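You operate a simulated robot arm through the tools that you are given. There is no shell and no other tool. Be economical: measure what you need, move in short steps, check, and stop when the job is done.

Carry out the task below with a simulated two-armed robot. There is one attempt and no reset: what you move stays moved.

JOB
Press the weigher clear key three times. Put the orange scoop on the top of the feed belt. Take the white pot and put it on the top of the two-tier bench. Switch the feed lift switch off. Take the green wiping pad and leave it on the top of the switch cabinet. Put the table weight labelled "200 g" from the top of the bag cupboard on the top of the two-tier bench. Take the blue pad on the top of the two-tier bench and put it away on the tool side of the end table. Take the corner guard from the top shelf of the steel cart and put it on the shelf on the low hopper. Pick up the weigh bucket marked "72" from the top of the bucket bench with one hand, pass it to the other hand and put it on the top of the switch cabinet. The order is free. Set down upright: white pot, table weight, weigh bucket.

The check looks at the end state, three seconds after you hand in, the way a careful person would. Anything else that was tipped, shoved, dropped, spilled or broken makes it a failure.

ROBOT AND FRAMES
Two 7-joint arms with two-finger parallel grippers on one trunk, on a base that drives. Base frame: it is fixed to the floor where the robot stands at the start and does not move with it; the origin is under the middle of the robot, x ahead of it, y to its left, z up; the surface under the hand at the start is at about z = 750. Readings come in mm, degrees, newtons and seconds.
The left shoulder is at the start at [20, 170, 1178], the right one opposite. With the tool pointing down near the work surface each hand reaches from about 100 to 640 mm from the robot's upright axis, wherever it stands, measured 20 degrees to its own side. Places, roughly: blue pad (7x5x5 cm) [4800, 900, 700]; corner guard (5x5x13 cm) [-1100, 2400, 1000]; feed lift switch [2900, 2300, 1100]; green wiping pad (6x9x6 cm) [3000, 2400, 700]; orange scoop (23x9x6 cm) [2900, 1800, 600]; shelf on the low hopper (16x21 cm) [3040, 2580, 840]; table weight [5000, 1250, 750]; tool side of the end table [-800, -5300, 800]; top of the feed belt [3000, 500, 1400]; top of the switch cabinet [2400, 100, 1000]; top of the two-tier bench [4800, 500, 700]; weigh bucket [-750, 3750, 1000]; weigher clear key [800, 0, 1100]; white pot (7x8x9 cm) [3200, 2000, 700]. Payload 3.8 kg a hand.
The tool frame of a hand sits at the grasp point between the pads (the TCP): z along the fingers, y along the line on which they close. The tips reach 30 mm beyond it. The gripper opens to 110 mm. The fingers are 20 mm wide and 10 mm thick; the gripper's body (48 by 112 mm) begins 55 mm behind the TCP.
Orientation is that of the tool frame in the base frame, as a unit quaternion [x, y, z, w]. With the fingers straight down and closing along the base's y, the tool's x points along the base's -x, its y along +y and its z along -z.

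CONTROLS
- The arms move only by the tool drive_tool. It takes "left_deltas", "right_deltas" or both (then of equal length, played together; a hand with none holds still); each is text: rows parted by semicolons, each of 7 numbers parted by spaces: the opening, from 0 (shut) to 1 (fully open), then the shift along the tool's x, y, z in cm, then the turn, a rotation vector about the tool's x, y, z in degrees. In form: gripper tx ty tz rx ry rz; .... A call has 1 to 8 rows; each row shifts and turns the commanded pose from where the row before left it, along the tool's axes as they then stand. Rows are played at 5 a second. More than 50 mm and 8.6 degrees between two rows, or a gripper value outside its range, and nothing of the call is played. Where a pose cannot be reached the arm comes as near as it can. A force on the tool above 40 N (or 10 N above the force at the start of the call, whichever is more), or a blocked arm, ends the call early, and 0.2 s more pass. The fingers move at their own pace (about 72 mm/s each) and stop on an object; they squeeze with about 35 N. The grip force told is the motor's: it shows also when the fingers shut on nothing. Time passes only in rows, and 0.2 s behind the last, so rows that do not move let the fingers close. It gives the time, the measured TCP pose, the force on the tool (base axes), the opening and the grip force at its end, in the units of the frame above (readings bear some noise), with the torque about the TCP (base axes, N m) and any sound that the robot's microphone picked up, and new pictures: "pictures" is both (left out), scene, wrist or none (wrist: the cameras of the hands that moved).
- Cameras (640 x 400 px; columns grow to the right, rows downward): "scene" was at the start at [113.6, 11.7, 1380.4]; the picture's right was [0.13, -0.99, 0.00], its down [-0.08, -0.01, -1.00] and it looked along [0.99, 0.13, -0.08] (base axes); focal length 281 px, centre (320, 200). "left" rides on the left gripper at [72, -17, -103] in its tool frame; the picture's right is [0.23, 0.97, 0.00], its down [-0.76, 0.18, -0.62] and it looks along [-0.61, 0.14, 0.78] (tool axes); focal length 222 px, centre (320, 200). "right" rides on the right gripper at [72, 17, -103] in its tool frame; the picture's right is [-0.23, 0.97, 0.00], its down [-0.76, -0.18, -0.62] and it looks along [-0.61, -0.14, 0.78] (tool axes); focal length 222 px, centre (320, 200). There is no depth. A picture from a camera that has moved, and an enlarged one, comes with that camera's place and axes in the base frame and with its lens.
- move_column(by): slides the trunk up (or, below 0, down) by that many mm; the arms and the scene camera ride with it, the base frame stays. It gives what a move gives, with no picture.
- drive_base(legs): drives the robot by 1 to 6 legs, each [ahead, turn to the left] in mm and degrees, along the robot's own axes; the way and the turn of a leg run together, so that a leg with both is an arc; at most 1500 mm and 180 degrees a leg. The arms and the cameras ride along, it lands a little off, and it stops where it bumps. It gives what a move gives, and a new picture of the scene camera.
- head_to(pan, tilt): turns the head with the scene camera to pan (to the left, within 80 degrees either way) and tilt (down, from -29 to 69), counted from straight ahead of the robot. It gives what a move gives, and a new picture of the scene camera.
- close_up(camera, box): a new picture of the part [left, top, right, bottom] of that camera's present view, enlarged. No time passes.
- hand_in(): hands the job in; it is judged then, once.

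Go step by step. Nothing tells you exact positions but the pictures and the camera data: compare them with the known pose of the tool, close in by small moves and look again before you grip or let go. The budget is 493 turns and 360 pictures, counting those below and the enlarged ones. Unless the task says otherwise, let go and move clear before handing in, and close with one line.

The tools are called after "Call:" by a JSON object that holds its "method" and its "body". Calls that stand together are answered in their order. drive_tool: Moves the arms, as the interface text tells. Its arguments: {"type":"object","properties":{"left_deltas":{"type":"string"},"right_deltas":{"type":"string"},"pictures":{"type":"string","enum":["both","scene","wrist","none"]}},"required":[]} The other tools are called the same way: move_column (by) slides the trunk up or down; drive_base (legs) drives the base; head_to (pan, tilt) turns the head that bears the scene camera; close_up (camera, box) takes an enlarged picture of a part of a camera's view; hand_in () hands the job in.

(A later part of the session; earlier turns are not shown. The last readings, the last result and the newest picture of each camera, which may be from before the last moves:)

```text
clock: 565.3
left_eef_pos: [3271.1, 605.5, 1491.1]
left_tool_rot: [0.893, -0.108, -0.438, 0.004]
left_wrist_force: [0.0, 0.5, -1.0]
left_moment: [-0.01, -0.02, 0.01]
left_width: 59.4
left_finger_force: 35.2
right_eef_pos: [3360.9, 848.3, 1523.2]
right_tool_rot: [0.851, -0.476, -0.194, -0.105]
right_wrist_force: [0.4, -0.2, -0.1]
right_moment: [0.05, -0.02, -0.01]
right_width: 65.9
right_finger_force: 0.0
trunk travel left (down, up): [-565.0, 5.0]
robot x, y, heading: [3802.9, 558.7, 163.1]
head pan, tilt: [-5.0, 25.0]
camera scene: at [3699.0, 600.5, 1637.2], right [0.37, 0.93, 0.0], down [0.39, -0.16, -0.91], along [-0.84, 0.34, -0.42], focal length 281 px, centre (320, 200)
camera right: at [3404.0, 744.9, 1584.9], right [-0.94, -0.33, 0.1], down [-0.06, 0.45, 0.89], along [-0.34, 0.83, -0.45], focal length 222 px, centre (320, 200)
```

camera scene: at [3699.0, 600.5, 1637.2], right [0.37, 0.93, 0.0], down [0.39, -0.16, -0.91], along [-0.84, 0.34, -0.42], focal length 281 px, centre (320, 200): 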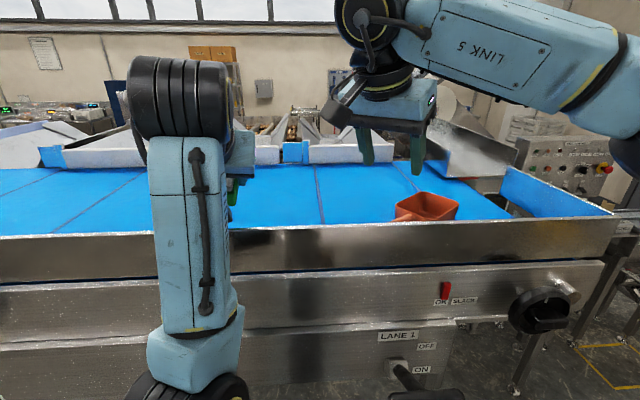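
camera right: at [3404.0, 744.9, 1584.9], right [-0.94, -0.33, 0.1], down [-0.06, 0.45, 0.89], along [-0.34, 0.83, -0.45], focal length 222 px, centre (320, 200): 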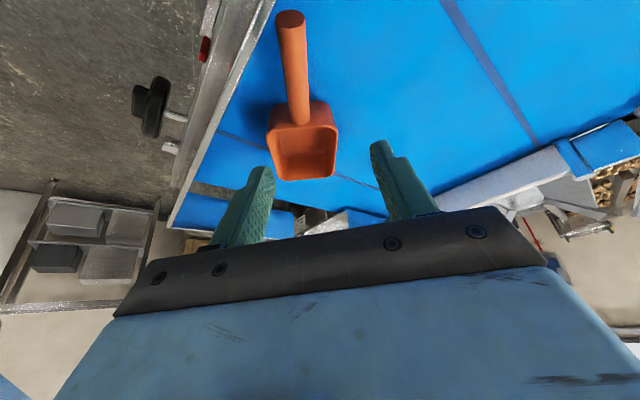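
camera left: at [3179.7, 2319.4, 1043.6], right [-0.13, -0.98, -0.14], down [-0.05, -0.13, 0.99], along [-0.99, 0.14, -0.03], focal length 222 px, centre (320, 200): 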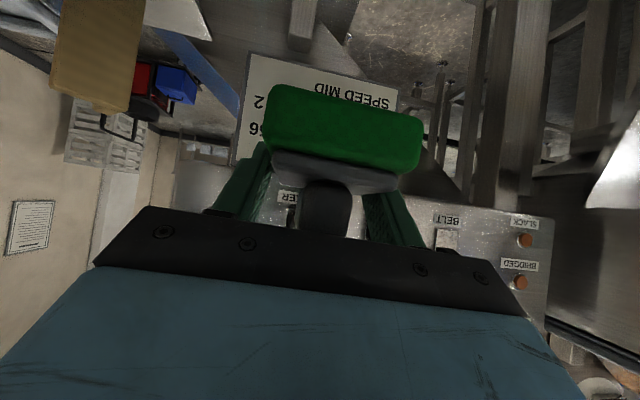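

The scoop rests on the belt. I back away, lower the trunk, tuck the right hand and drive around to the switch cabinet with the pad.

Call:
{"method": "drive_base", "body": {"legs": [[-270, 0]]}}

Call:
{"method": "drive_tool", "body": {"right_deltas": "0.3 2 0 0 0 8.3 0;0.3 2 0 0 0 8.3 0;0.3 2 0 0 0 8.3 0;0 3 0 0 0 0 0;0 3 0 0 0 0 0", "pictures": "none"}}

Call:
{"method": "move_column", "body": {"by": -290}}

Call:
{"method": "drive_base", "body": {"legs": [[0, 89], [1290, 0]]}}

```text
clock: 567.2
left_eef_pos: [3527.5, 528.0, 1490.4]
left_tool_rot: [0.893, -0.109, -0.437, 0.004]
left_wrist_force: [0.3, 1.7, -0.8]
left_moment: [-0.02, -0.02, 0.0]
left_width: 59.4
left_finger_force: 34.8
right_eef_pos: [3616.4, 770.2, 1521.8]
right_tool_rot: [0.852, -0.476, -0.193, -0.104]
right_wrist_force: [-1.4, -0.3, 0.5]
right_moment: [0.01, -0.01, -0.01]
right_width: 65.9
right_finger_force: 0.1
trunk travel left (down, up): [-565.0, 5.0]
robot x, y, heading: [4058.6, 486.0, 162.9]
head pan, tilt: [-5.0, 25.0]
camera scene: at [3954.9, 523.6, 1637.0], right [0.37, 0.93, 0.0], down [0.39, -0.16, -0.91], along [-0.84, 0.34, -0.42], focal length 281 px, centre (320, 200)
```

scene: 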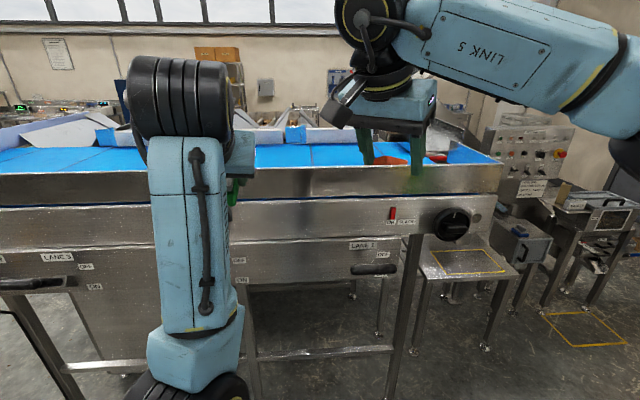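

```text
clock: 568.4
left_eef_pos: [3528.0, 526.3, 1491.1]
left_tool_rot: [0.893, -0.107, -0.437, 0.005]
left_wrist_force: [0.5, -0.1, -0.6]
left_moment: [0.04, 0.02, -0.03]
left_width: 59.5
left_finger_force: 35.3
right_eef_pos: [3678.4, 667.2, 1505.1]
right_tool_rot: [0.873, -0.487, -0.004, 0.001]
right_wrist_force: [0.9, -0.1, -0.2]
right_moment: [0.01, -0.04, 0.02]
right_width: 0.0
right_finger_force: 35.0
trunk travel left (down, up): [-565.0, 5.0]
robot x, y, heading: [4060.4, 480.3, 163.0]
head pan, tilt: [-5.0, 25.0]
```

```text
clock: 571.3
left_eef_pos: [3527.8, 528.0, 1201.5]
left_tool_rot: [0.893, -0.108, -0.437, 0.005]
left_wrist_force: [-0.2, -0.5, -0.8]
left_moment: [-0.02, -0.01, -0.01]
left_width: 59.3
left_finger_force: 35.2
right_eef_pos: [3677.9, 669.0, 1215.6]
right_tool_rot: [0.873, -0.487, -0.005, 0.001]
right_wrist_force: [0.0, 0.1, -0.5]
right_moment: [0.05, 0.01, -0.02]
right_width: 0.0
right_finger_force: 35.1
trunk travel left (down, up): [-275.0, 295.0]
robot x, y, heading: [4059.0, 482.0, 163.1]
head pan, tilt: [-5.0, 25.0]
```

```text
clock: 581.6
left_eef_pos: [3610.4, -1274.9, 1202.0]
left_tool_rot: [0.71, 0.551, -0.308, 0.312]
left_wrist_force: [-0.1, -0.1, -1.3]
left_moment: [-0.01, 0.0, -0.01]
left_width: 59.3
left_finger_force: 35.1
right_eef_pos: [3470.1, -1120.0, 1215.4]
right_tool_rot: [0.964, 0.267, -0.002, 0.005]
right_wrist_force: [0.1, 0.7, 0.6]
right_moment: [-0.02, 0.0, -0.01]
right_width: 0.0
right_finger_force: 34.9
trunk travel left (down, up): [-275.0, 295.0]
robot x, y, heading: [3667.3, -743.7, -107.6]
head pan, tilt: [-5.0, 25.0]
camera scene: at [3622.2, -848.2, 1347.1], right [-0.92, 0.38, 0.0], down [0.16, 0.39, -0.91], along [-0.35, -0.84, -0.42], focal length 281 px, centre (320, 200)
```

scene: 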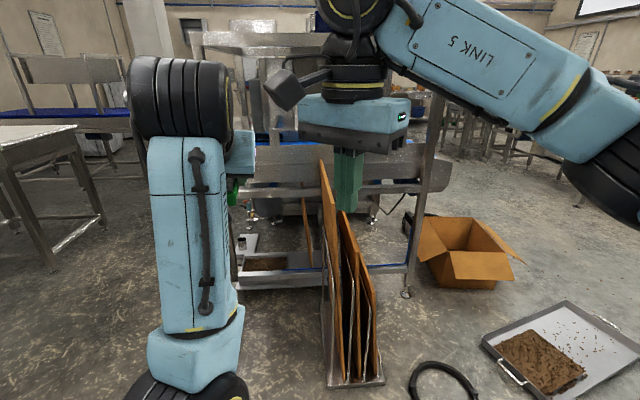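

Call:
{"method": "drive_base", "body": {"legs": [[150, 0], [0, -72], [900, 0], [0, -17], [460, 0]]}}

Call:
{"method": "head_to", "body": {"pan": -20, "tilt": 20}}

```text
clock: 593.7
left_eef_pos: [1747.0, -691.8, 1200.7]
left_tool_rot: [0.892, -0.112, -0.437, 0.003]
left_wrist_force: [0.0, -0.6, -0.3]
left_moment: [0.01, -0.02, 0.01]
left_width: 59.5
left_finger_force: 34.9
right_eef_pos: [1899.4, -552.0, 1215.3]
right_tool_rot: [0.87, -0.492, -0.005, 0.0]
right_wrist_force: [0.8, 0.2, 0.0]
right_moment: [0.01, -0.02, -0.01]
right_width: 0.0
right_finger_force: 35.1
trunk travel left (down, up): [-275.0, 295.0]
robot x, y, heading: [2282.7, -744.0, 162.8]
head pan, tilt: [-5.0, 25.0]
camera scene: at [2175.1, -700.7, 1347.1], right [0.38, 0.93, 0.0], down [0.39, -0.16, -0.91], along [-0.84, 0.34, -0.42], focal length 281 px, centre (320, 200)
```

scene: 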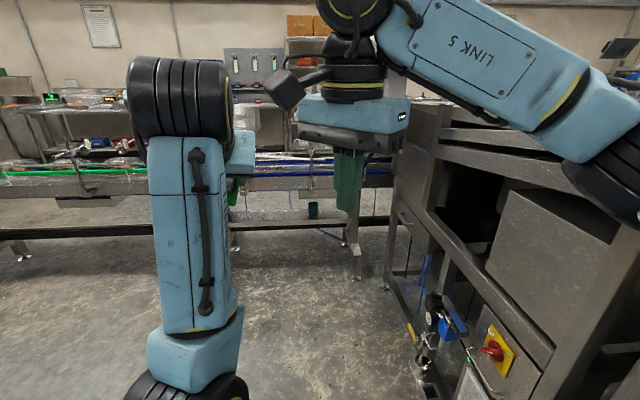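

```text
clock: 594.5
left_eef_pos: [1747.0, -692.7, 1201.8]
left_tool_rot: [0.892, -0.111, -0.438, 0.004]
left_wrist_force: [0.2, -0.3, -0.3]
left_moment: [0.02, 0.01, -0.03]
left_width: 59.2
left_finger_force: 34.5
right_eef_pos: [1899.0, -553.1, 1215.6]
right_tool_rot: [0.871, -0.492, -0.005, 0.001]
right_wrist_force: [0.4, -0.9, -0.5]
right_moment: [-0.01, 0.02, -0.01]
right_width: 0.3
right_finger_force: 35.1
trunk travel left (down, up): [-275.0, 295.0]
robot x, y, heading: [2276.2, -741.5, 162.8]
head pan, tilt: [-20.0, 20.0]
camera scene: at [2186.8, -679.5, 1355.2], right [0.61, 0.8, 0.0], down [0.27, -0.21, -0.94], along [-0.75, 0.57, -0.34], focal length 281 px, centre (320, 200)
```

scene: 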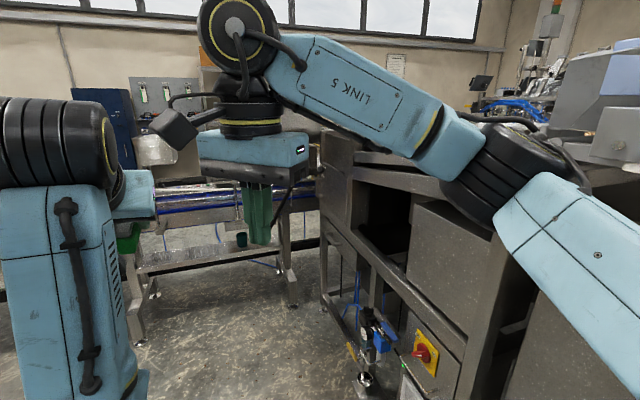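

Call:
{"method": "drive_base", "body": {"legs": [[0, -58]]}}

Call:
{"method": "head_to", "body": {"pan": 0, "tilt": 25}}

```text
clock: 597.5
left_eef_pos: [2049.9, -259.4, 1201.5]
left_tool_rot: [0.72, -0.538, -0.382, -0.214]
left_wrist_force: [0.2, 0.3, 0.4]
left_moment: [0.0, 0.02, 0.0]
left_width: 59.2
left_finger_force: 35.0
right_eef_pos: [2248.1, -318.3, 1215.9]
right_tool_rot: [-0.515, 0.857, 0.005, 0.001]
right_wrist_force: [0.9, -0.4, 0.7]
right_moment: [0.0, 0.0, 0.03]
right_width: 0.0
right_finger_force: 34.9
trunk travel left (down, up): [-275.0, 295.0]
robot x, y, heading: [2275.6, -740.5, 103.2]
head pan, tilt: [-20.0, 20.0]
camera scene: at [2287.0, -629.1, 1355.2], right [0.99, -0.11, 0.0], down [-0.04, -0.34, -0.94], along [0.11, 0.93, -0.34], focal length 281 px, centre (320, 200)
```

scene: 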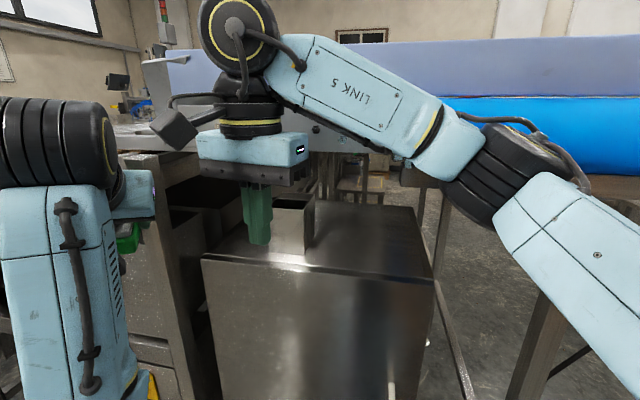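

```text
clock: 598.4
left_eef_pos: [2049.6, -261.1, 1201.4]
left_tool_rot: [0.72, -0.538, -0.383, -0.214]
left_wrist_force: [-0.3, 0.9, -0.8]
left_moment: [0.0, -0.02, 0.02]
left_width: 59.2
left_finger_force: 35.4
right_eef_pos: [2248.3, -319.8, 1215.2]
right_tool_rot: [-0.515, 0.857, 0.006, 0.002]
right_wrist_force: [0.1, -0.5, 0.3]
right_moment: [0.03, -0.02, 0.02]
right_width: 0.0
right_finger_force: 34.9
trunk travel left (down, up): [-275.0, 295.0]
robot x, y, heading: [2280.2, -739.3, 103.2]
head pan, tilt: [0.0, 25.0]
camera scene: at [2254.8, -632.1, 1347.1], right [0.97, 0.23, 0.0], down [0.1, -0.41, -0.91], along [-0.21, 0.88, -0.42], focal length 281 px, centre (320, 200)
```

scene: 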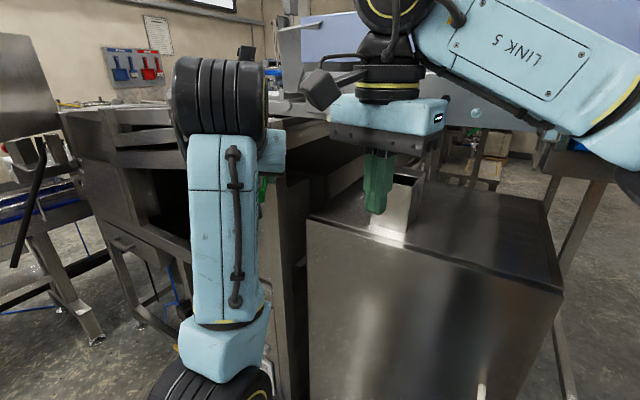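

Call:
{"method": "close_up", "body": {"camera": "scene", "box": [270, 130, 450, 260]}}

```text
3.08 times, centred on (360, 195) of scene
camera zoom: at [2254.8, -632.1, 1347.1], right [0.97, 0.23, 0.0], down [0.1, -0.41, -0.91], along [-0.21, 0.88, -0.42], focal length 864 px, centre (197, 215)
```

zoom: 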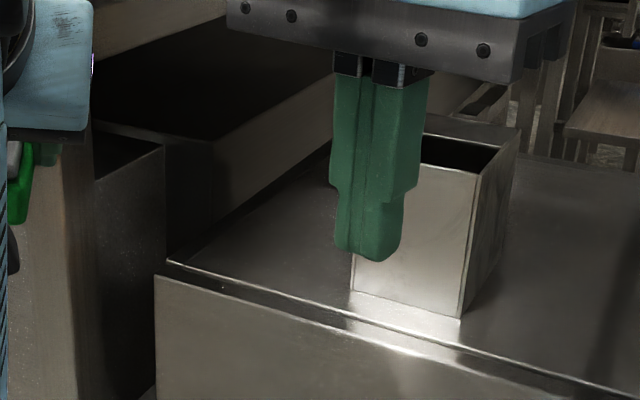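

There is a ~150 mm wide free strip left of the bucket. I align the left hand (yaw ~85°), retract the right hand, and move forward.

Call:
{"method": "drive_tool", "body": {"left_deltas": "0 0 0 0 0 0 -7.5;0 0 0 0 5.7 0 4.45;0 0 0 0 5.7 0 4.45;0 0 0 0 5.7 0 4.45;0 0 0 0 5.7 0 4.45", "right_deltas": "0 3 0 0 0 0 0;0 3 0 0 0 0 0;0 3 0 0 0 0 0;0 2 0 0 0 0 0;0 0 0 0 0 0 0", "pictures": "none"}}

Call:
{"method": "drive_base", "body": {"legs": [[150, 0]]}}

```text
clock: 599.6
left_eef_pos: [2050.3, -251.7, 1193.0]
left_tool_rot: [-0.607, 0.662, 0.298, 0.324]
left_wrist_force: [-0.4, 0.3, -0.1]
left_moment: [0.01, 0.0, 0.01]
left_width: 59.2
left_finger_force: 35.5
left hand out of reach, approached as far as the arm can: row 4, 5
right_eef_pos: [2195.4, -416.0, 1212.8]
right_tool_rot: [-0.513, 0.858, 0.004, 0.001]
right_wrist_force: [0.4, -0.1, 0.6]
right_moment: [0.01, 0.01, 0.02]
right_width: 0.0
right_finger_force: 35.0
trunk travel left (down, up): [-275.0, 295.0]
robot x, y, heading: [2278.9, -742.7, 103.6]
head pan, tilt: [0.0, 25.0]
```

```text
clock: 600.9
left_eef_pos: [2005.4, -118.5, 1195.9]
left_tool_rot: [-0.609, 0.657, 0.3, 0.327]
left_wrist_force: [-2.6, -10.0, 2.6]
left_moment: [-0.17, -0.03, -0.17]
left_width: 59.3
left_finger_force: 34.9
right_eef_pos: [2148.8, -281.3, 1216.5]
right_tool_rot: [-0.518, 0.856, 0.007, 0.008]
right_wrist_force: [-0.5, -0.4, -0.4]
right_moment: [0.0, 0.02, 0.02]
right_width: 0.4
right_finger_force: 35.4
trunk travel left (down, up): [-275.0, 295.0]
robot x, y, heading: [2242.6, -597.9, 104.2]
head pan, tilt: [0.0, 25.0]
camera scene: at [2209.8, -498.8, 1348.0], right [0.97, 0.24, 0.01], down [0.11, -0.4, -0.91], along [-0.21, 0.88, -0.42], focal length 281 px, centre (320, 200)
```

scene: 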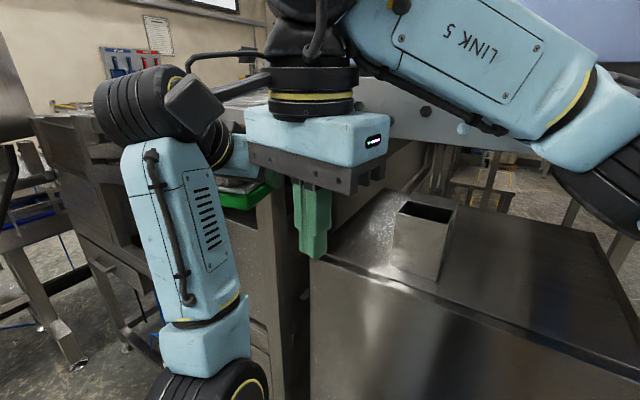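

The pad touches the frame post on the left; I back it off to the right, and move the right hand out of the way.

Call:
{"method": "drive_tool", "body": {"left_deltas": "0 1.5 0 -2 0 0 0;0 1.5 -2.2 -2 0 0 0;0 1.5 -2.2 -2 0 0 0;0 0 -3 0 0 0 0", "right_deltas": "0 0 -3.5 0 0 0 0;0 0 -4 0 0 0 0;0 0 -4 0 0 0 0;0 0 -4 0 0 0 0", "pictures": "scene"}}

```text
clock: 602.0
left_eef_pos: [2029.1, -168.8, 1164.3]
left_tool_rot: [-0.616, 0.639, 0.326, 0.324]
left_wrist_force: [-1.4, -2.2, -0.7]
left_moment: [0.14, -0.02, -0.08]
left_width: 59.1
left_finger_force: 34.9
left hand out of reach, approached as far as the arm can: row 1, 2, 3
right_eef_pos: [2223.1, -416.1, 1214.5]
right_tool_rot: [-0.604, 0.796, 0.0, 0.046]
right_wrist_force: [-17.5, -11.0, 5.1]
right_moment: [0.97, -1.5, 0.03]
right_width: 0.0
right_finger_force: 35.0
trunk travel left (down, up): [-275.0, 295.0]
robot x, y, heading: [2242.4, -597.9, 104.0]
head pan, tilt: [0.0, 25.0]
stopped in row 4 (right hand): the arm was blocked; the commanded pose is now the measured one
camera scene: at [2179.2, -522.3, 1348.9], right [0.97, 0.24, 0.03], down [0.13, -0.39, -0.91], along [-0.21, 0.89, -0.41], focal length 281 px, centre (320, 200)
```

scene: 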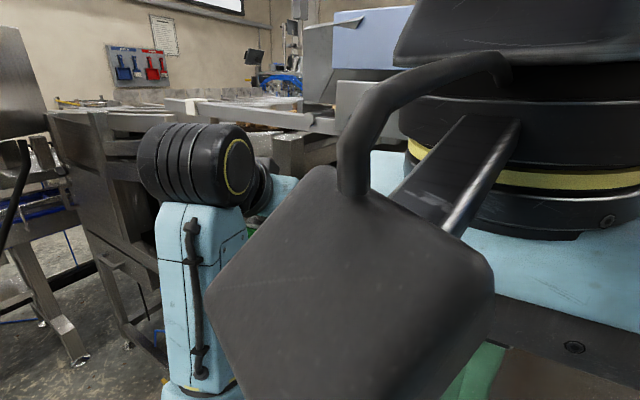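

Call:
{"method": "drive_base", "body": {"legs": [[-150, 0]]}}

Call:
{"method": "drive_tool", "body": {"right_deltas": "0 -3 0 0 0 0 0;0 -3 0 0 0 0 0", "pictures": "scene"}}

```text
clock: 602.7
left_eef_pos: [2037.0, -161.1, 1160.9]
left_tool_rot: [-0.618, 0.64, 0.331, 0.314]
left_wrist_force: [0.0, -0.4, -0.8]
left_moment: [0.01, -0.06, -0.06]
left_width: 59.2
left_finger_force: 35.0
right_eef_pos: [2230.2, -416.2, 1210.1]
right_tool_rot: [-0.617, 0.786, 0.0, 0.047]
right_wrist_force: [-0.3, 1.3, -0.3]
right_moment: [-0.03, 0.02, -0.02]
right_width: 0.0
right_finger_force: 35.2
trunk travel left (down, up): [-275.0, 295.0]
robot x, y, heading: [2236.6, -608.9, 104.5]
head pan, tilt: [0.0, 25.0]
stopped in leg 1: the robot was blocked; the commanded pose is now the measured one
camera scene: at [2186.7, -514.3, 1347.7], right [0.97, 0.25, 0.02], down [0.12, -0.4, -0.91], along [-0.22, 0.88, -0.42], focal length 281 px, centre (320, 200)
```

scene: 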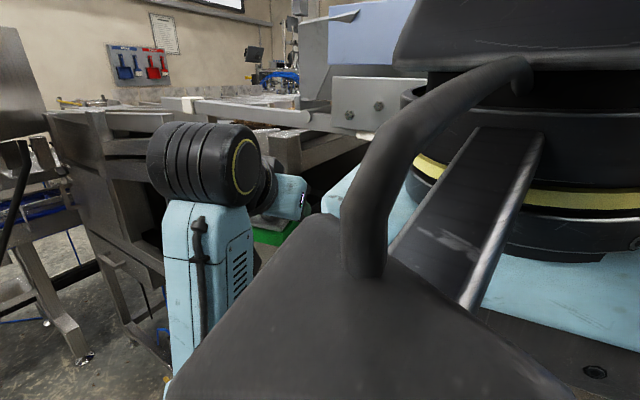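

```text
clock: 603.5
left_eef_pos: [2029.2, -160.1, 1159.9]
left_tool_rot: [-0.621, 0.638, 0.332, 0.312]
left_wrist_force: [-1.0, 0.3, -1.3]
left_moment: [0.01, 0.0, -0.04]
left_width: 59.1
left_finger_force: 34.8
right_eef_pos: [2212.0, -388.1, 1200.7]
right_tool_rot: [-0.674, 0.736, -0.021, 0.06]
right_wrist_force: [-0.4, 0.6, -0.5]
right_moment: [-0.07, -0.03, 0.01]
right_width: 0.0
right_finger_force: 35.2
trunk travel left (down, up): [-275.0, 295.0]
robot x, y, heading: [2236.5, -606.9, 104.7]
head pan, tilt: [0.0, 25.0]
stopped in row 2 (right hand): the arm was blocked; the commanded pose is now the measured one
camera scene: at [2177.1, -514.8, 1348.2], right [0.97, 0.26, 0.03], down [0.13, -0.4, -0.91], along [-0.22, 0.88, -0.42], focal length 281 px, centre (320, 200)
```

scene: 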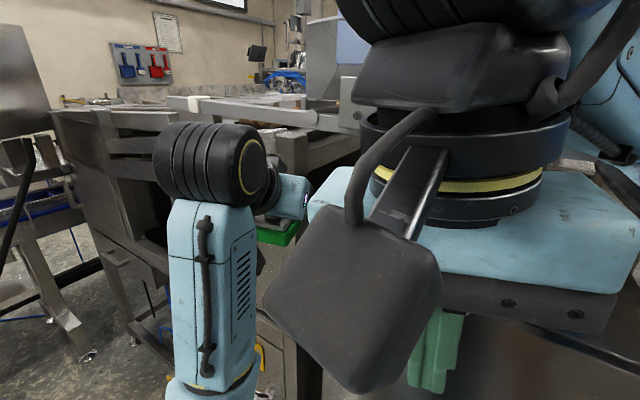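

Call:
{"method": "head_to", "body": {"pan": -70, "tilt": 20}}

```text
clock: 604.9
left_eef_pos: [2031.0, -159.7, 1159.9]
left_tool_rot: [-0.62, 0.639, 0.329, 0.314]
left_wrist_force: [0.3, 0.4, -1.2]
left_moment: [0.04, -0.01, 0.01]
left_width: 59.3
left_finger_force: 35.1
right_eef_pos: [2212.2, -386.9, 1199.6]
right_tool_rot: [-0.676, 0.734, -0.019, 0.066]
right_wrist_force: [53.8, 28.8, -27.9]
right_moment: [-0.95, 4.68, 3.04]
right_width: 0.0
right_finger_force: 35.0
trunk travel left (down, up): [-275.0, 295.0]
robot x, y, heading: [2234.0, -605.2, 104.4]
head pan, tilt: [-70.0, 20.0]
camera scene: at [2261.3, -531.5, 1356.3], right [0.76, -0.65, 0.01], down [-0.2, -0.26, -0.95], along [0.61, 0.72, -0.33], focal length 281 px, centre (320, 200)
```

scene: 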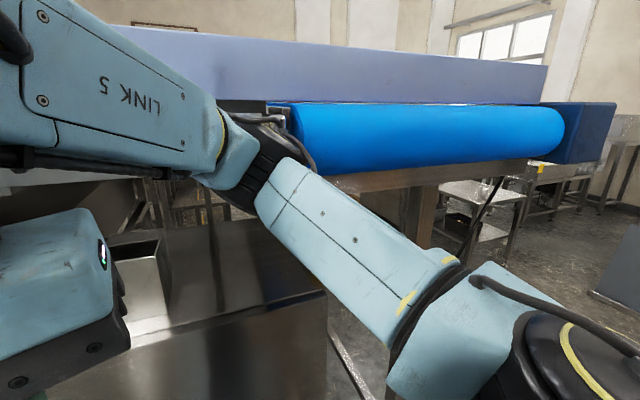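

The elbow is wedged against the belt's roller bracket. Lowering the trunk should free it.

Call:
{"method": "move_column", "body": {"by": -90}}

Call:
{"method": "head_to", "body": {"pan": -35, "tilt": 10}}

```text
clock: 605.3
left_eef_pos: [2029.6, -157.0, 1153.3]
left_tool_rot: [-0.621, 0.638, 0.331, 0.311]
left_wrist_force: [-0.4, 0.5, -0.9]
left_moment: [-0.03, 0.0, -0.04]
left_width: 59.1
left_finger_force: 34.7
right_eef_pos: [2214.5, -383.5, 1192.5]
right_tool_rot: [-0.676, 0.732, -0.019, 0.08]
right_wrist_force: [47.6, 50.1, -29.7]
right_moment: [-3.11, 3.86, 1.48]
right_width: 0.0
right_finger_force: 34.8
trunk travel left (down, up): [-269.0, 301.0]
robot x, y, heading: [2235.7, -608.4, 105.0]
head pan, tilt: [-70.0, 20.0]
stopped: the force on the tool passed its limit at 89 N (the readings are from after the stop); the commanded pose is now the measured one
```

```text
clock: 606.3
left_eef_pos: [2035.3, -156.4, 1154.9]
left_tool_rot: [-0.619, 0.64, 0.33, 0.313]
left_wrist_force: [0.6, 0.2, 0.1]
left_moment: [0.02, -0.03, 0.01]
left_width: 59.5
left_finger_force: 35.1
right_eef_pos: [2215.6, -386.5, 1197.2]
right_tool_rot: [-0.677, 0.732, -0.013, 0.075]
right_wrist_force: [1.5, -0.3, -0.4]
right_moment: [-0.01, 0.0, -0.01]
right_width: 0.1
right_finger_force: 35.0
trunk travel left (down, up): [-269.0, 301.0]
robot x, y, heading: [2235.2, -606.2, 104.5]
head pan, tilt: [-35.0, 10.0]
camera scene: at [2238.6, -513.1, 1368.3], right [0.94, -0.35, 0.02], down [-0.04, -0.15, -0.99], along [0.35, 0.92, -0.16], focal length 281 px, centre (320, 200)
```

scene: 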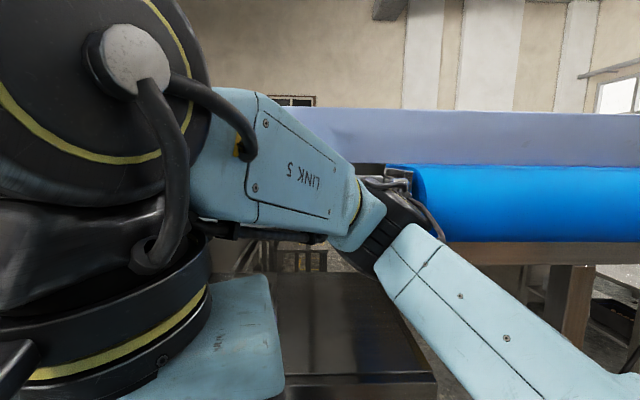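

Call:
{"method": "move_column", "body": {"by": -60}}

Call:
{"method": "drive_tool", "body": {"right_deltas": "0 0 4 0 0 0 0;0 0 4 0 0 0 0", "pictures": "scene"}}

```text
clock: 607.3
left_eef_pos: [2045.4, -164.9, 1098.9]
left_tool_rot: [-0.617, 0.64, 0.336, 0.312]
left_wrist_force: [0.1, 1.0, -0.4]
left_moment: [-0.01, -0.02, 0.0]
left_width: 59.3
left_finger_force: 34.7
right_eef_pos: [2227.8, -391.5, 1139.4]
right_tool_rot: [-0.674, 0.735, -0.003, 0.073]
right_wrist_force: [0.5, -0.3, 0.3]
right_moment: [0.02, -0.02, 0.0]
right_width: 0.1
right_finger_force: 34.9
trunk travel left (down, up): [-209.0, 361.0]
robot x, y, heading: [2236.0, -607.9, 104.5]
head pan, tilt: [-35.0, 10.0]
```

```text
clock: 607.9
left_eef_pos: [2054.9, -147.0, 1094.9]
left_tool_rot: [-0.617, 0.644, 0.335, 0.304]
left_wrist_force: [0.4, -1.9, -0.3]
left_moment: [0.02, 0.02, 0.01]
left_width: 59.3
left_finger_force: 35.2
right_eef_pos: [2161.7, -362.6, 1127.3]
right_tool_rot: [-0.672, 0.738, -0.007, 0.06]
right_wrist_force: [0.8, -2.2, -0.2]
right_moment: [0.16, 0.02, 0.02]
right_width: 0.1
right_finger_force: 35.6
trunk travel left (down, up): [-209.0, 361.0]
robot x, y, heading: [2234.6, -606.2, 104.5]
head pan, tilt: [-35.0, 10.0]
camera scene: at [2264.8, -501.4, 1306.1], right [0.94, -0.35, 0.0], down [-0.06, -0.16, -0.99], along [0.34, 0.92, -0.17], focal length 281 px, centre (320, 200)
```

scene: 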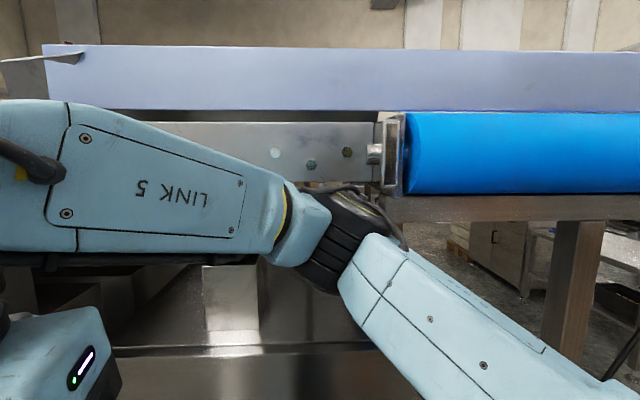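

Call:
{"method": "drive_base", "body": {"legs": [[-120, 0]]}}

Call:
{"method": "head_to", "body": {"pan": 0, "tilt": 25}}

```text
clock: 609.1
left_eef_pos: [2083.6, -257.2, 1093.5]
left_tool_rot: [-0.619, 0.645, 0.333, 0.301]
left_wrist_force: [0.1, -0.8, -0.3]
left_moment: [0.03, -0.04, -0.01]
left_width: 59.2
left_finger_force: 35.1
right_eef_pos: [2190.6, -472.2, 1126.6]
right_tool_rot: [-0.673, 0.738, -0.008, 0.06]
right_wrist_force: [-1.0, 0.0, 1.0]
right_moment: [0.04, 0.0, 0.0]
right_width: 0.2
right_finger_force: 34.3
trunk travel left (down, up): [-209.0, 361.0]
robot x, y, heading: [2266.0, -717.2, 104.8]
head pan, tilt: [-35.0, 10.0]
camera scene: at [2293.7, -610.6, 1306.2], right [0.94, -0.35, 0.0], down [-0.06, -0.16, -0.98], along [0.34, 0.92, -0.17], focal length 281 px, centre (320, 200)
```

scene: 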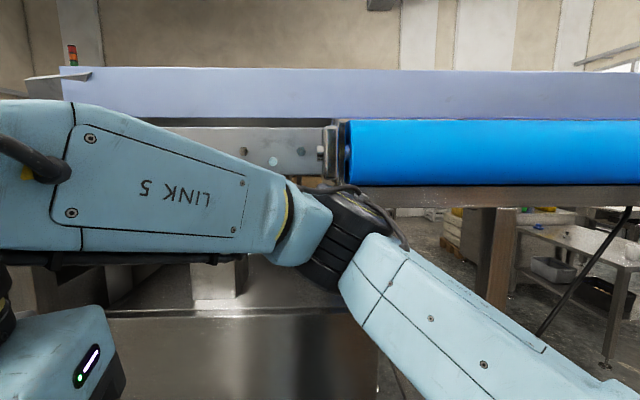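

```text
clock: 610.1
left_eef_pos: [2083.9, -256.7, 1092.2]
left_tool_rot: [-0.619, 0.644, 0.334, 0.301]
left_wrist_force: [-0.3, 0.0, -0.2]
left_moment: [0.04, -0.01, 0.01]
left_width: 59.4
left_finger_force: 35.0
right_eef_pos: [2191.5, -472.4, 1126.3]
right_tool_rot: [-0.673, 0.738, -0.009, 0.06]
right_wrist_force: [0.8, -0.1, 0.9]
right_moment: [0.03, -0.03, -0.02]
right_width: 0.0
right_finger_force: 35.1
trunk travel left (down, up): [-209.0, 361.0]
robot x, y, heading: [2265.3, -716.5, 104.6]
head pan, tilt: [0.0, 25.0]
camera scene: at [2237.8, -607.5, 1281.7], right [0.97, 0.25, 0.0], down [0.11, -0.41, -0.91], along [-0.23, 0.88, -0.42], focal length 281 px, centre (320, 200)
```

scene: 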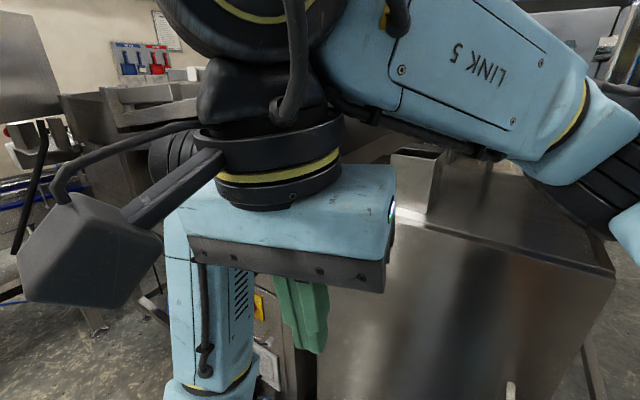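

Call:
{"method": "drive_tool", "body": {"right_deltas": "0 -2.5 -1 1 0 0 0;0 -2.5 -3.5 1 0 0 0;0 -2 -4 1 0 0 0;0 -1 -4 1 0 0 0;0 -1 -4 1 0 0 0;0 -1 -4 1 0 0 0", "pictures": "scene"}}

```text
clock: 611.5
left_eef_pos: [2085.5, -257.5, 1093.1]
left_tool_rot: [-0.619, 0.644, 0.334, 0.301]
left_wrist_force: [-0.9, 1.1, -1.1]
left_moment: [0.02, 0.02, 0.01]
left_width: 59.2
left_finger_force: 35.2
right_eef_pos: [2407.6, -389.0, 1095.7]
right_tool_rot: [-0.673, 0.737, -0.009, 0.06]
right_wrist_force: [0.7, 0.0, 0.6]
right_moment: [0.01, 0.02, 0.03]
right_width: 0.1
right_finger_force: 34.7
trunk travel left (down, up): [-209.0, 361.0]
robot x, y, heading: [2267.9, -718.7, 104.8]
head pan, tilt: [0.0, 25.0]
camera scene: at [2238.7, -607.8, 1281.8], right [0.97, 0.26, 0.0], down [0.11, -0.41, -0.91], along [-0.23, 0.88, -0.42], focal length 281 px, centre (320, 200)
```

scene: 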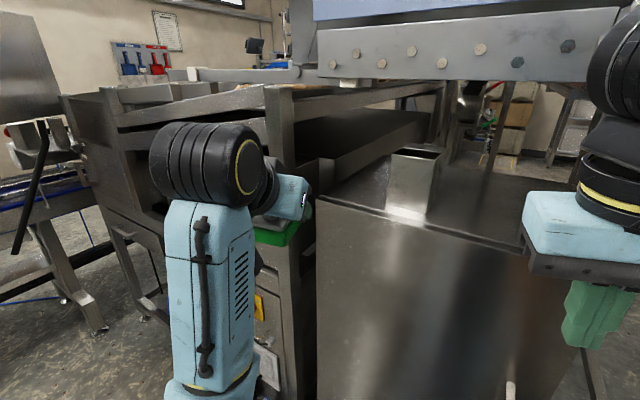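

Call:
{"method": "drive_tool", "body": {"left_deltas": "0 0 0 0 0 0 -4;0 0 -3.5 0 0 0 0;0 0 -3.5 0 0 0 0;0 0 -3 0 0 0 0", "pictures": "none"}}

Call:
{"method": "drive_base", "body": {"legs": [[100, 0]]}}

```text
clock: 612.5
left_eef_pos: [2162.7, -249.2, 1097.6]
left_tool_rot: [0.646, -0.61, -0.345, -0.303]
left_wrist_force: [-0.5, -0.1, -1.3]
left_moment: [-0.01, -0.01, 0.03]
left_width: 59.3
left_finger_force: 35.2
right_eef_pos: [2406.0, -387.5, 1094.9]
right_tool_rot: [-0.672, 0.738, -0.009, 0.06]
right_wrist_force: [-0.2, 0.4, -0.2]
right_moment: [0.0, -0.01, -0.01]
right_width: 0.1
right_finger_force: 35.0
trunk travel left (down, up): [-209.0, 361.0]
robot x, y, heading: [2264.2, -717.1, 104.7]
head pan, tilt: [0.0, 25.0]
```

```text
clock: 613.7
left_eef_pos: [2136.6, -151.8, 1091.5]
left_tool_rot: [0.647, -0.612, -0.344, -0.298]
left_wrist_force: [0.8, 0.7, -0.6]
left_moment: [0.01, 0.03, 0.02]
left_width: 59.1
left_finger_force: 35.4
right_eef_pos: [2380.2, -290.3, 1093.8]
right_tool_rot: [-0.673, 0.738, -0.01, 0.059]
right_wrist_force: [-0.1, 0.3, 0.3]
right_moment: [-0.02, -0.01, 0.0]
right_width: 0.0
right_finger_force: 34.6
trunk travel left (down, up): [-209.0, 361.0]
robot x, y, heading: [2236.9, -616.7, 104.6]
head pan, tilt: [0.0, 25.0]
camera scene: at [2211.8, -509.6, 1281.6], right [0.97, 0.26, 0.0], down [0.11, -0.41, -0.91], along [-0.23, 0.88, -0.42], focal length 281 px, centre (320, 200)
```

scene: 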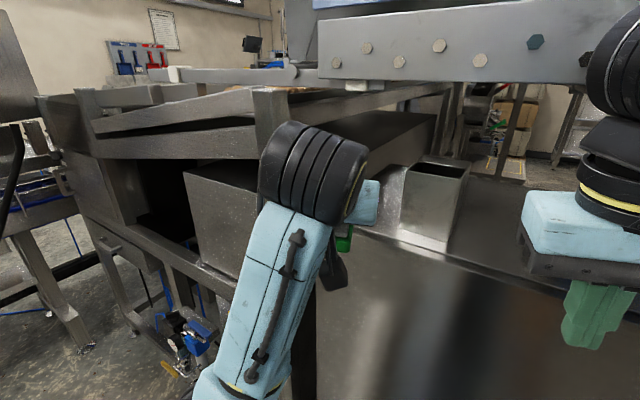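

Call:
{"method": "drive_tool", "body": {"left_deltas": "0 -1.56 -1.02 3.66 0 0 0;0 -1.56 -1.02 3.66 0 0 0;0 -1.56 -1.02 3.66 0 0 0;0 -1.56 -1.02 3.66 0 0 0", "pictures": "both"}}

```text
clock: 614.7
left_eef_pos: [2163.1, 6.3, 1054.6]
left_tool_rot: [0.647, -0.611, -0.343, -0.299]
left_wrist_force: [0.8, 0.0, -0.5]
left_moment: [-0.02, 0.02, 0.0]
left_width: 59.3
left_finger_force: 34.7
right_eef_pos: [2380.4, -292.4, 1094.2]
right_tool_rot: [-0.672, 0.738, -0.009, 0.06]
right_wrist_force: [-0.1, -0.7, -0.3]
right_moment: [0.02, 0.01, 0.0]
right_width: 0.0
right_finger_force: 34.9
trunk travel left (down, up): [-209.0, 361.0]
robot x, y, heading: [2239.0, -619.6, 104.5]
head pan, tilt: [0.0, 25.0]
camera scene: at [2212.5, -510.6, 1281.7], right [0.97, 0.26, 0.0], down [0.11, -0.41, -0.91], along [-0.23, 0.88, -0.42], focal length 281 px, centre (320, 200)
camera left: at [2189.6, -117.7, 1055.4], right [-0.97, -0.2, -0.15], down [-0.14, -0.07, 0.99], along [-0.21, 0.98, 0.04], focal length 222 px, centre (320, 200)
```

scene: 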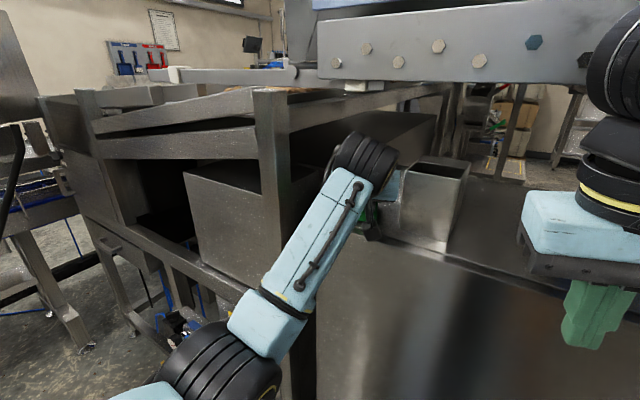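
left: 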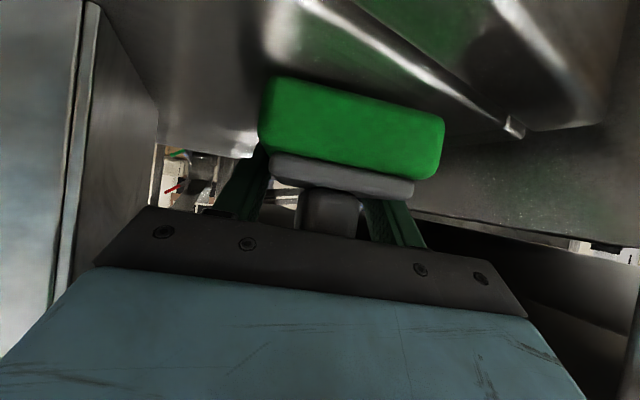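

Call:
{"method": "drive_tool", "body": {"left_deltas": "0 -0.9 0 1.2 0 0 0;0 -0.9 0 1.2 0 0 0;0 0.4 0 0.3 0 0 0;0 0.4 0 0.3 0 0 0", "pictures": "none"}}

```text
clock: 615.7
left_eef_pos: [2163.3, 33.7, 1050.9]
left_tool_rot: [0.645, -0.611, -0.346, -0.302]
left_wrist_force: [-0.6, 5.1, 17.4]
left_moment: [-0.87, -0.59, 0.12]
left_width: 59.8
left_finger_force: 34.7
right_eef_pos: [2378.7, -292.3, 1095.1]
right_tool_rot: [-0.672, 0.738, -0.008, 0.06]
right_wrist_force: [-0.5, -1.1, 0.2]
right_moment: [0.01, 0.0, -0.02]
right_width: 0.0
right_finger_force: 34.5
trunk travel left (down, up): [-209.0, 361.0]
robot x, y, heading: [2237.1, -619.3, 104.9]
head pan, tilt: [0.0, 25.0]
```

Call:
{"method": "drive_tool", "body": {"left_deltas": "0 0 0 0 0 3.5 0;0 0.2 0 0.15 0 0 0", "pictures": "wrist"}}

```text
clock: 616.3
left_eef_pos: [2162.8, 32.3, 1049.9]
left_tool_rot: [0.654, -0.62, -0.327, -0.283]
left_wrist_force: [-0.5, 5.4, 25.2]
left_moment: [0.8, -0.46, 0.11]
left_width: 59.6
left_finger_force: 35.3
right_eef_pos: [2378.7, -291.4, 1095.3]
right_tool_rot: [-0.673, 0.737, -0.008, 0.06]
right_wrist_force: [0.6, -0.2, 0.3]
right_moment: [-0.04, 0.03, -0.02]
right_width: 0.0
right_finger_force: 34.5
trunk travel left (down, up): [-209.0, 361.0]
robot x, y, heading: [2241.6, -621.8, 105.0]
head pan, tilt: [0.0, 25.0]
camera left: at [2189.8, -89.9, 1056.3], right [-0.97, -0.21, -0.14], down [-0.14, -0.02, 0.99], along [-0.21, 0.98, -0.01], focal length 222 px, centre (320, 200)
```

left: 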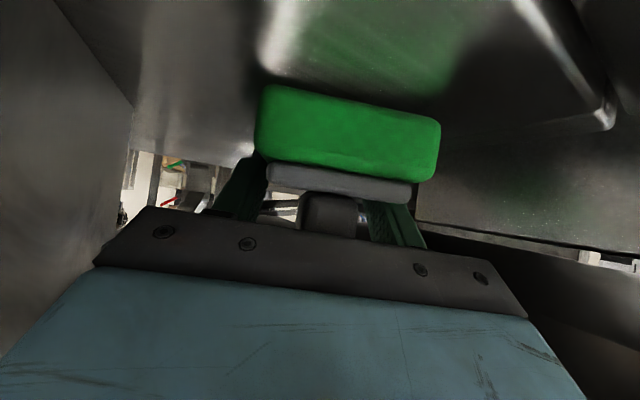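

The pad is flat on the cabinet. I release and withdraw straight back.

Call:
{"method": "drive_tool", "body": {"left_deltas": "0.7 0 0 0 0 0 0;0.7 0 0 0 0 0 0;0.7 0 0 -2 0 0 0;0.7 0 0 -3 0 0 0;0.7 0 0 -3 0 0 0;0.7 1 0 -3 0 0 0;0.7 1 0 -4 0 0 0;0.7 1 0 -4 0 0 0", "pictures": "both"}}

```text
clock: 618.1
left_eef_pos: [2180.2, -127.6, 1139.0]
left_tool_rot: [0.655, -0.622, -0.325, -0.281]
left_wrist_force: [0.2, -1.1, 0.1]
left_moment: [-0.01, -0.01, -0.02]
left_width: 77.2
left_finger_force: 0.1
left hand out of reach, approached as far as the arm can: row 8
right_eef_pos: [2380.5, -292.3, 1094.8]
right_tool_rot: [-0.672, 0.738, -0.008, 0.06]
right_wrist_force: [-0.2, 0.2, 0.0]
right_moment: [0.0, -0.01, 0.04]
right_width: 0.3
right_finger_force: 34.8
trunk travel left (down, up): [-209.0, 361.0]
robot x, y, heading: [2236.1, -622.2, 104.9]
head pan, tilt: [0.0, 25.0]
camera scene: at [2212.1, -511.1, 1281.7], right [0.97, 0.26, 0.0], down [0.11, -0.41, -0.91], along [-0.23, 0.88, -0.42], focal length 281 px, centre (320, 200)
camera left: at [2206.7, -249.9, 1148.2], right [-0.97, -0.21, -0.14], down [-0.14, -0.01, 0.99], along [-0.21, 0.98, -0.02], focal length 222 px, centre (320, 200)
```

scene: 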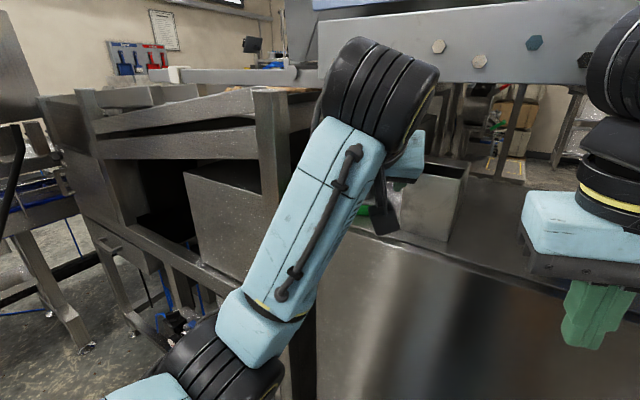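
left: 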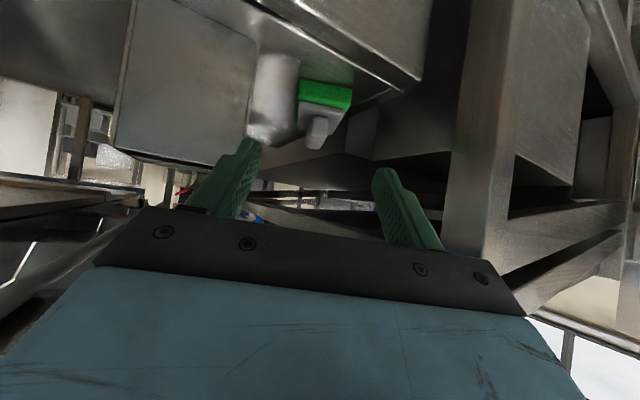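

The pad rests on the cabinet next to the bucket. Last item: the blue pad. I back off, turn left around and drive back to the bench.

Call:
{"method": "drive_base", "body": {"legs": [[-85, 0], [0, 90], [0, 85]]}}

Call:
{"method": "drive_base", "body": {"legs": [[0, 68], [900, 0], [0, 10]]}}

```text
clock: 626.5
left_eef_pos: [2246.4, -1200.5, 1139.7]
left_tool_rot: [0.668, 0.608, -0.304, 0.302]
left_wrist_force: [0.2, 0.0, -0.1]
left_moment: [-0.01, -0.01, 0.0]
left_width: 76.8
left_finger_force: 0.2
right_eef_pos: [2073.9, -1006.2, 1094.7]
right_tool_rot: [0.787, 0.615, -0.058, -0.013]
right_wrist_force: [0.2, -0.1, 0.4]
right_moment: [-0.01, -0.01, 0.0]
right_width: 0.0
right_finger_force: 35.0
trunk travel left (down, up): [-209.0, 361.0]
robot x, y, heading: [2263.9, -705.4, -83.6]
head pan, tilt: [0.0, 25.0]
camera scene: at [2275.2, -815.6, 1281.7], right [-0.99, -0.11, 0.0], down [-0.05, 0.42, -0.91], along [0.1, -0.9, -0.42], focal length 281 px, centre (320, 200)
```

scene: 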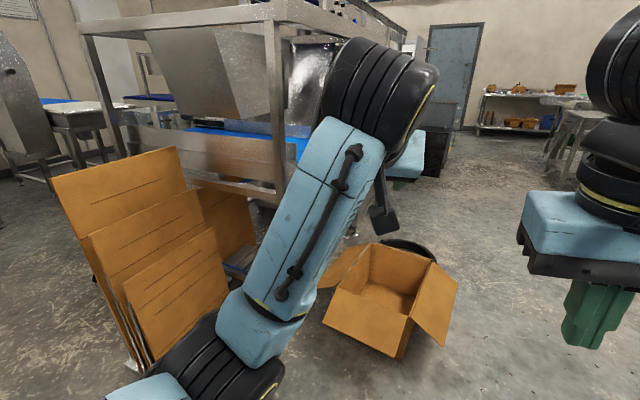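

```text
clock: 634.6
left_eef_pos: [3579.6, -1202.0, 1138.2]
left_tool_rot: [0.2, 0.881, -0.077, 0.422]
left_wrist_force: [-0.1, -0.3, -0.2]
left_moment: [-0.04, -0.01, -0.01]
left_width: 77.1
left_finger_force: 0.0
right_eef_pos: [3336.0, -1296.9, 1094.2]
right_tool_rot: [0.293, 0.954, -0.056, 0.022]
right_wrist_force: [0.4, 0.3, -0.4]
right_moment: [0.0, -0.02, 0.02]
right_width: 0.1
right_finger_force: 35.0
trunk travel left (down, up): [-209.0, 361.0]
robot x, y, heading: [3120.8, -1015.5, -14.4]
head pan, tilt: [0.0, 25.0]
stopped in leg 3: the robot was blocked; the commanded pose is now the measured one
camera scene: at [3227.9, -1043.4, 1281.7], right [-0.25, -0.97, 0.0], down [-0.41, 0.1, -0.91], along [0.88, -0.22, -0.42], focal length 281 px, centre (320, 200)
```

scene: 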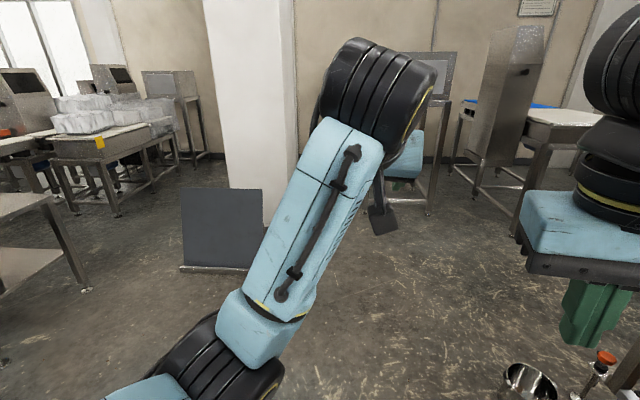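

Call:
{"method": "head_to", "body": {"pan": -75, "tilt": 35}}

Call:
{"method": "head_to", "body": {"pan": 78, "tilt": 35}}

```text
clock: 636.1
left_eef_pos: [3578.3, -1202.2, 1139.9]
left_tool_rot: [0.201, 0.881, -0.077, 0.422]
left_wrist_force: [-0.2, -0.5, -0.8]
left_moment: [0.0, -0.02, 0.01]
left_width: 77.1
left_finger_force: 0.1
right_eef_pos: [3336.6, -1297.1, 1095.1]
right_tool_rot: [0.292, 0.954, -0.057, 0.023]
right_wrist_force: [-0.3, 0.0, 0.1]
right_moment: [-0.02, -0.02, -0.01]
right_width: 0.1
right_finger_force: 35.3
trunk travel left (down, up): [-209.0, 361.0]
robot x, y, heading: [3115.4, -1015.1, -14.3]
head pan, tilt: [-75.0, 35.0]
camera scene: at [3139.9, -1108.7, 1265.9], right [-1.0, -0.01, 0.0], down [-0.01, 0.57, -0.82], along [0.01, -0.82, -0.57], focal length 281 px, centre (320, 200)
```

scene: 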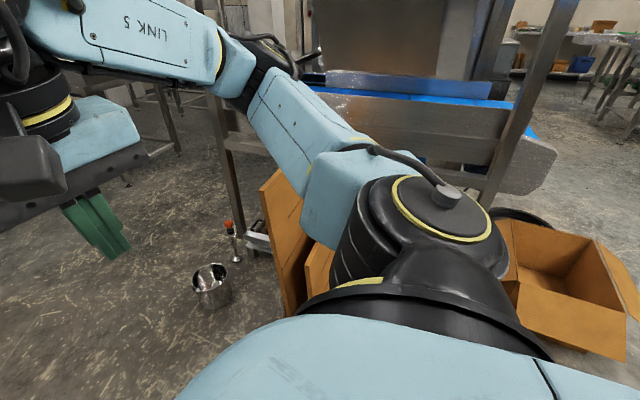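

```text
clock: 638.5
left_eef_pos: [3578.7, -1202.1, 1139.1]
left_tool_rot: [0.201, 0.88, -0.077, 0.423]
left_wrist_force: [0.3, 1.0, -0.2]
left_moment: [0.03, -0.02, 0.05]
left_width: 76.9
left_finger_force: 0.0
right_eef_pos: [3335.7, -1296.4, 1095.2]
right_tool_rot: [0.293, 0.954, -0.056, 0.023]
right_wrist_force: [0.1, -0.2, -0.2]
right_moment: [-0.01, -0.01, 0.01]
right_width: 0.2
right_finger_force: 35.0
trunk travel left (down, up): [-209.0, 361.0]
robot x, y, heading: [3111.0, -1014.1, -14.2]
head pan, tilt: [78.0, 35.0]
camera scene: at [3177.7, -941.7, 1265.9], right [0.9, -0.44, 0.0], down [-0.25, -0.51, -0.82], along [0.36, 0.73, -0.57], focal length 281 px, centre (320, 200)
```

scene: 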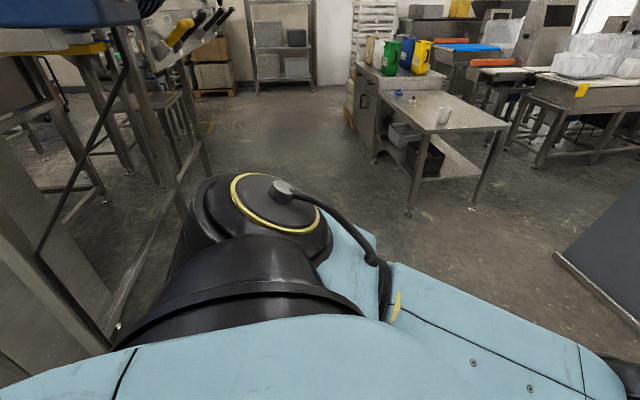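

The right elbow touched a machine post. I pull the right hand inward and continue.

Call:
{"method": "drive_tool", "body": {"right_deltas": "0 0 3.5 -2 0 0 0;0 0 3.5 -2 0 0 0;0 0 3.5 -2 0 0 0;0 0 3 -2 0 0 0", "pictures": "none"}}

Call:
{"method": "drive_base", "body": {"legs": [[0, 25], [500, 0]]}}

```text
clock: 639.3
left_eef_pos: [3583.9, -1195.6, 1141.0]
left_tool_rot: [0.191, 0.883, -0.079, 0.422]
left_wrist_force: [1.0, 0.5, -0.4]
left_moment: [0.0, 0.0, 0.01]
left_width: 77.1
left_finger_force: 0.1
right_eef_pos: [3388.9, -1216.7, 1139.2]
right_tool_rot: [0.296, 0.953, -0.066, 0.019]
right_wrist_force: [-5.8, -3.2, -3.5]
right_moment: [0.19, -0.44, 0.1]
right_width: 0.2
right_finger_force: 34.6
trunk travel left (down, up): [-209.0, 361.0]
robot x, y, heading: [3119.4, -1017.5, -14.2]
head pan, tilt: [78.0, 35.0]
stopped in row 3 (right hand): the force on the tool passed its limit at 72 N (the readings are from after the stop); the commanded pose is now the measured one
```

```text
clock: 643.6
left_eef_pos: [4116.1, -884.2, 1142.0]
left_tool_rot: [-0.003, 0.903, 0.013, 0.429]
left_wrist_force: [0.0, 0.5, 0.7]
left_moment: [-0.03, 0.02, 0.04]
left_width: 77.2
left_finger_force: 0.0
right_eef_pos: [3947.3, -985.1, 1138.7]
right_tool_rot: [0.083, 0.994, -0.058, 0.032]
right_wrist_force: [-5.4, -23.5, -8.2]
right_moment: [1.76, -0.32, -0.28]
right_width: 0.0
right_finger_force: 35.0
trunk travel left (down, up): [-209.0, 361.0]
robot x, y, heading: [3613.3, -916.3, 10.5]
head pan, tilt: [78.0, 35.0]
camera scene: at [3639.9, -825.7, 1265.9], right [1.0, -0.02, 0.0], down [-0.01, -0.57, -0.82], along [0.02, 0.82, -0.57], focal length 281 px, centre (320, 200)
```

scene: 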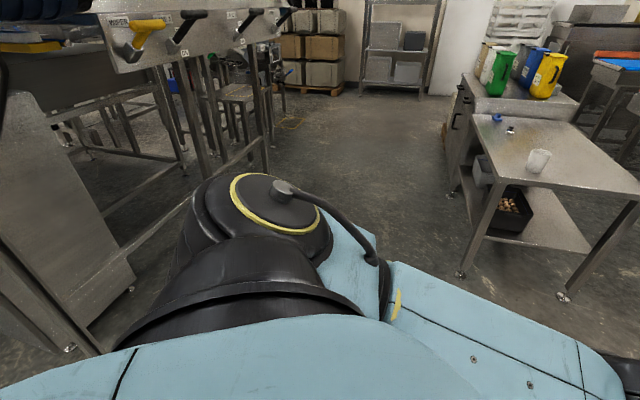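

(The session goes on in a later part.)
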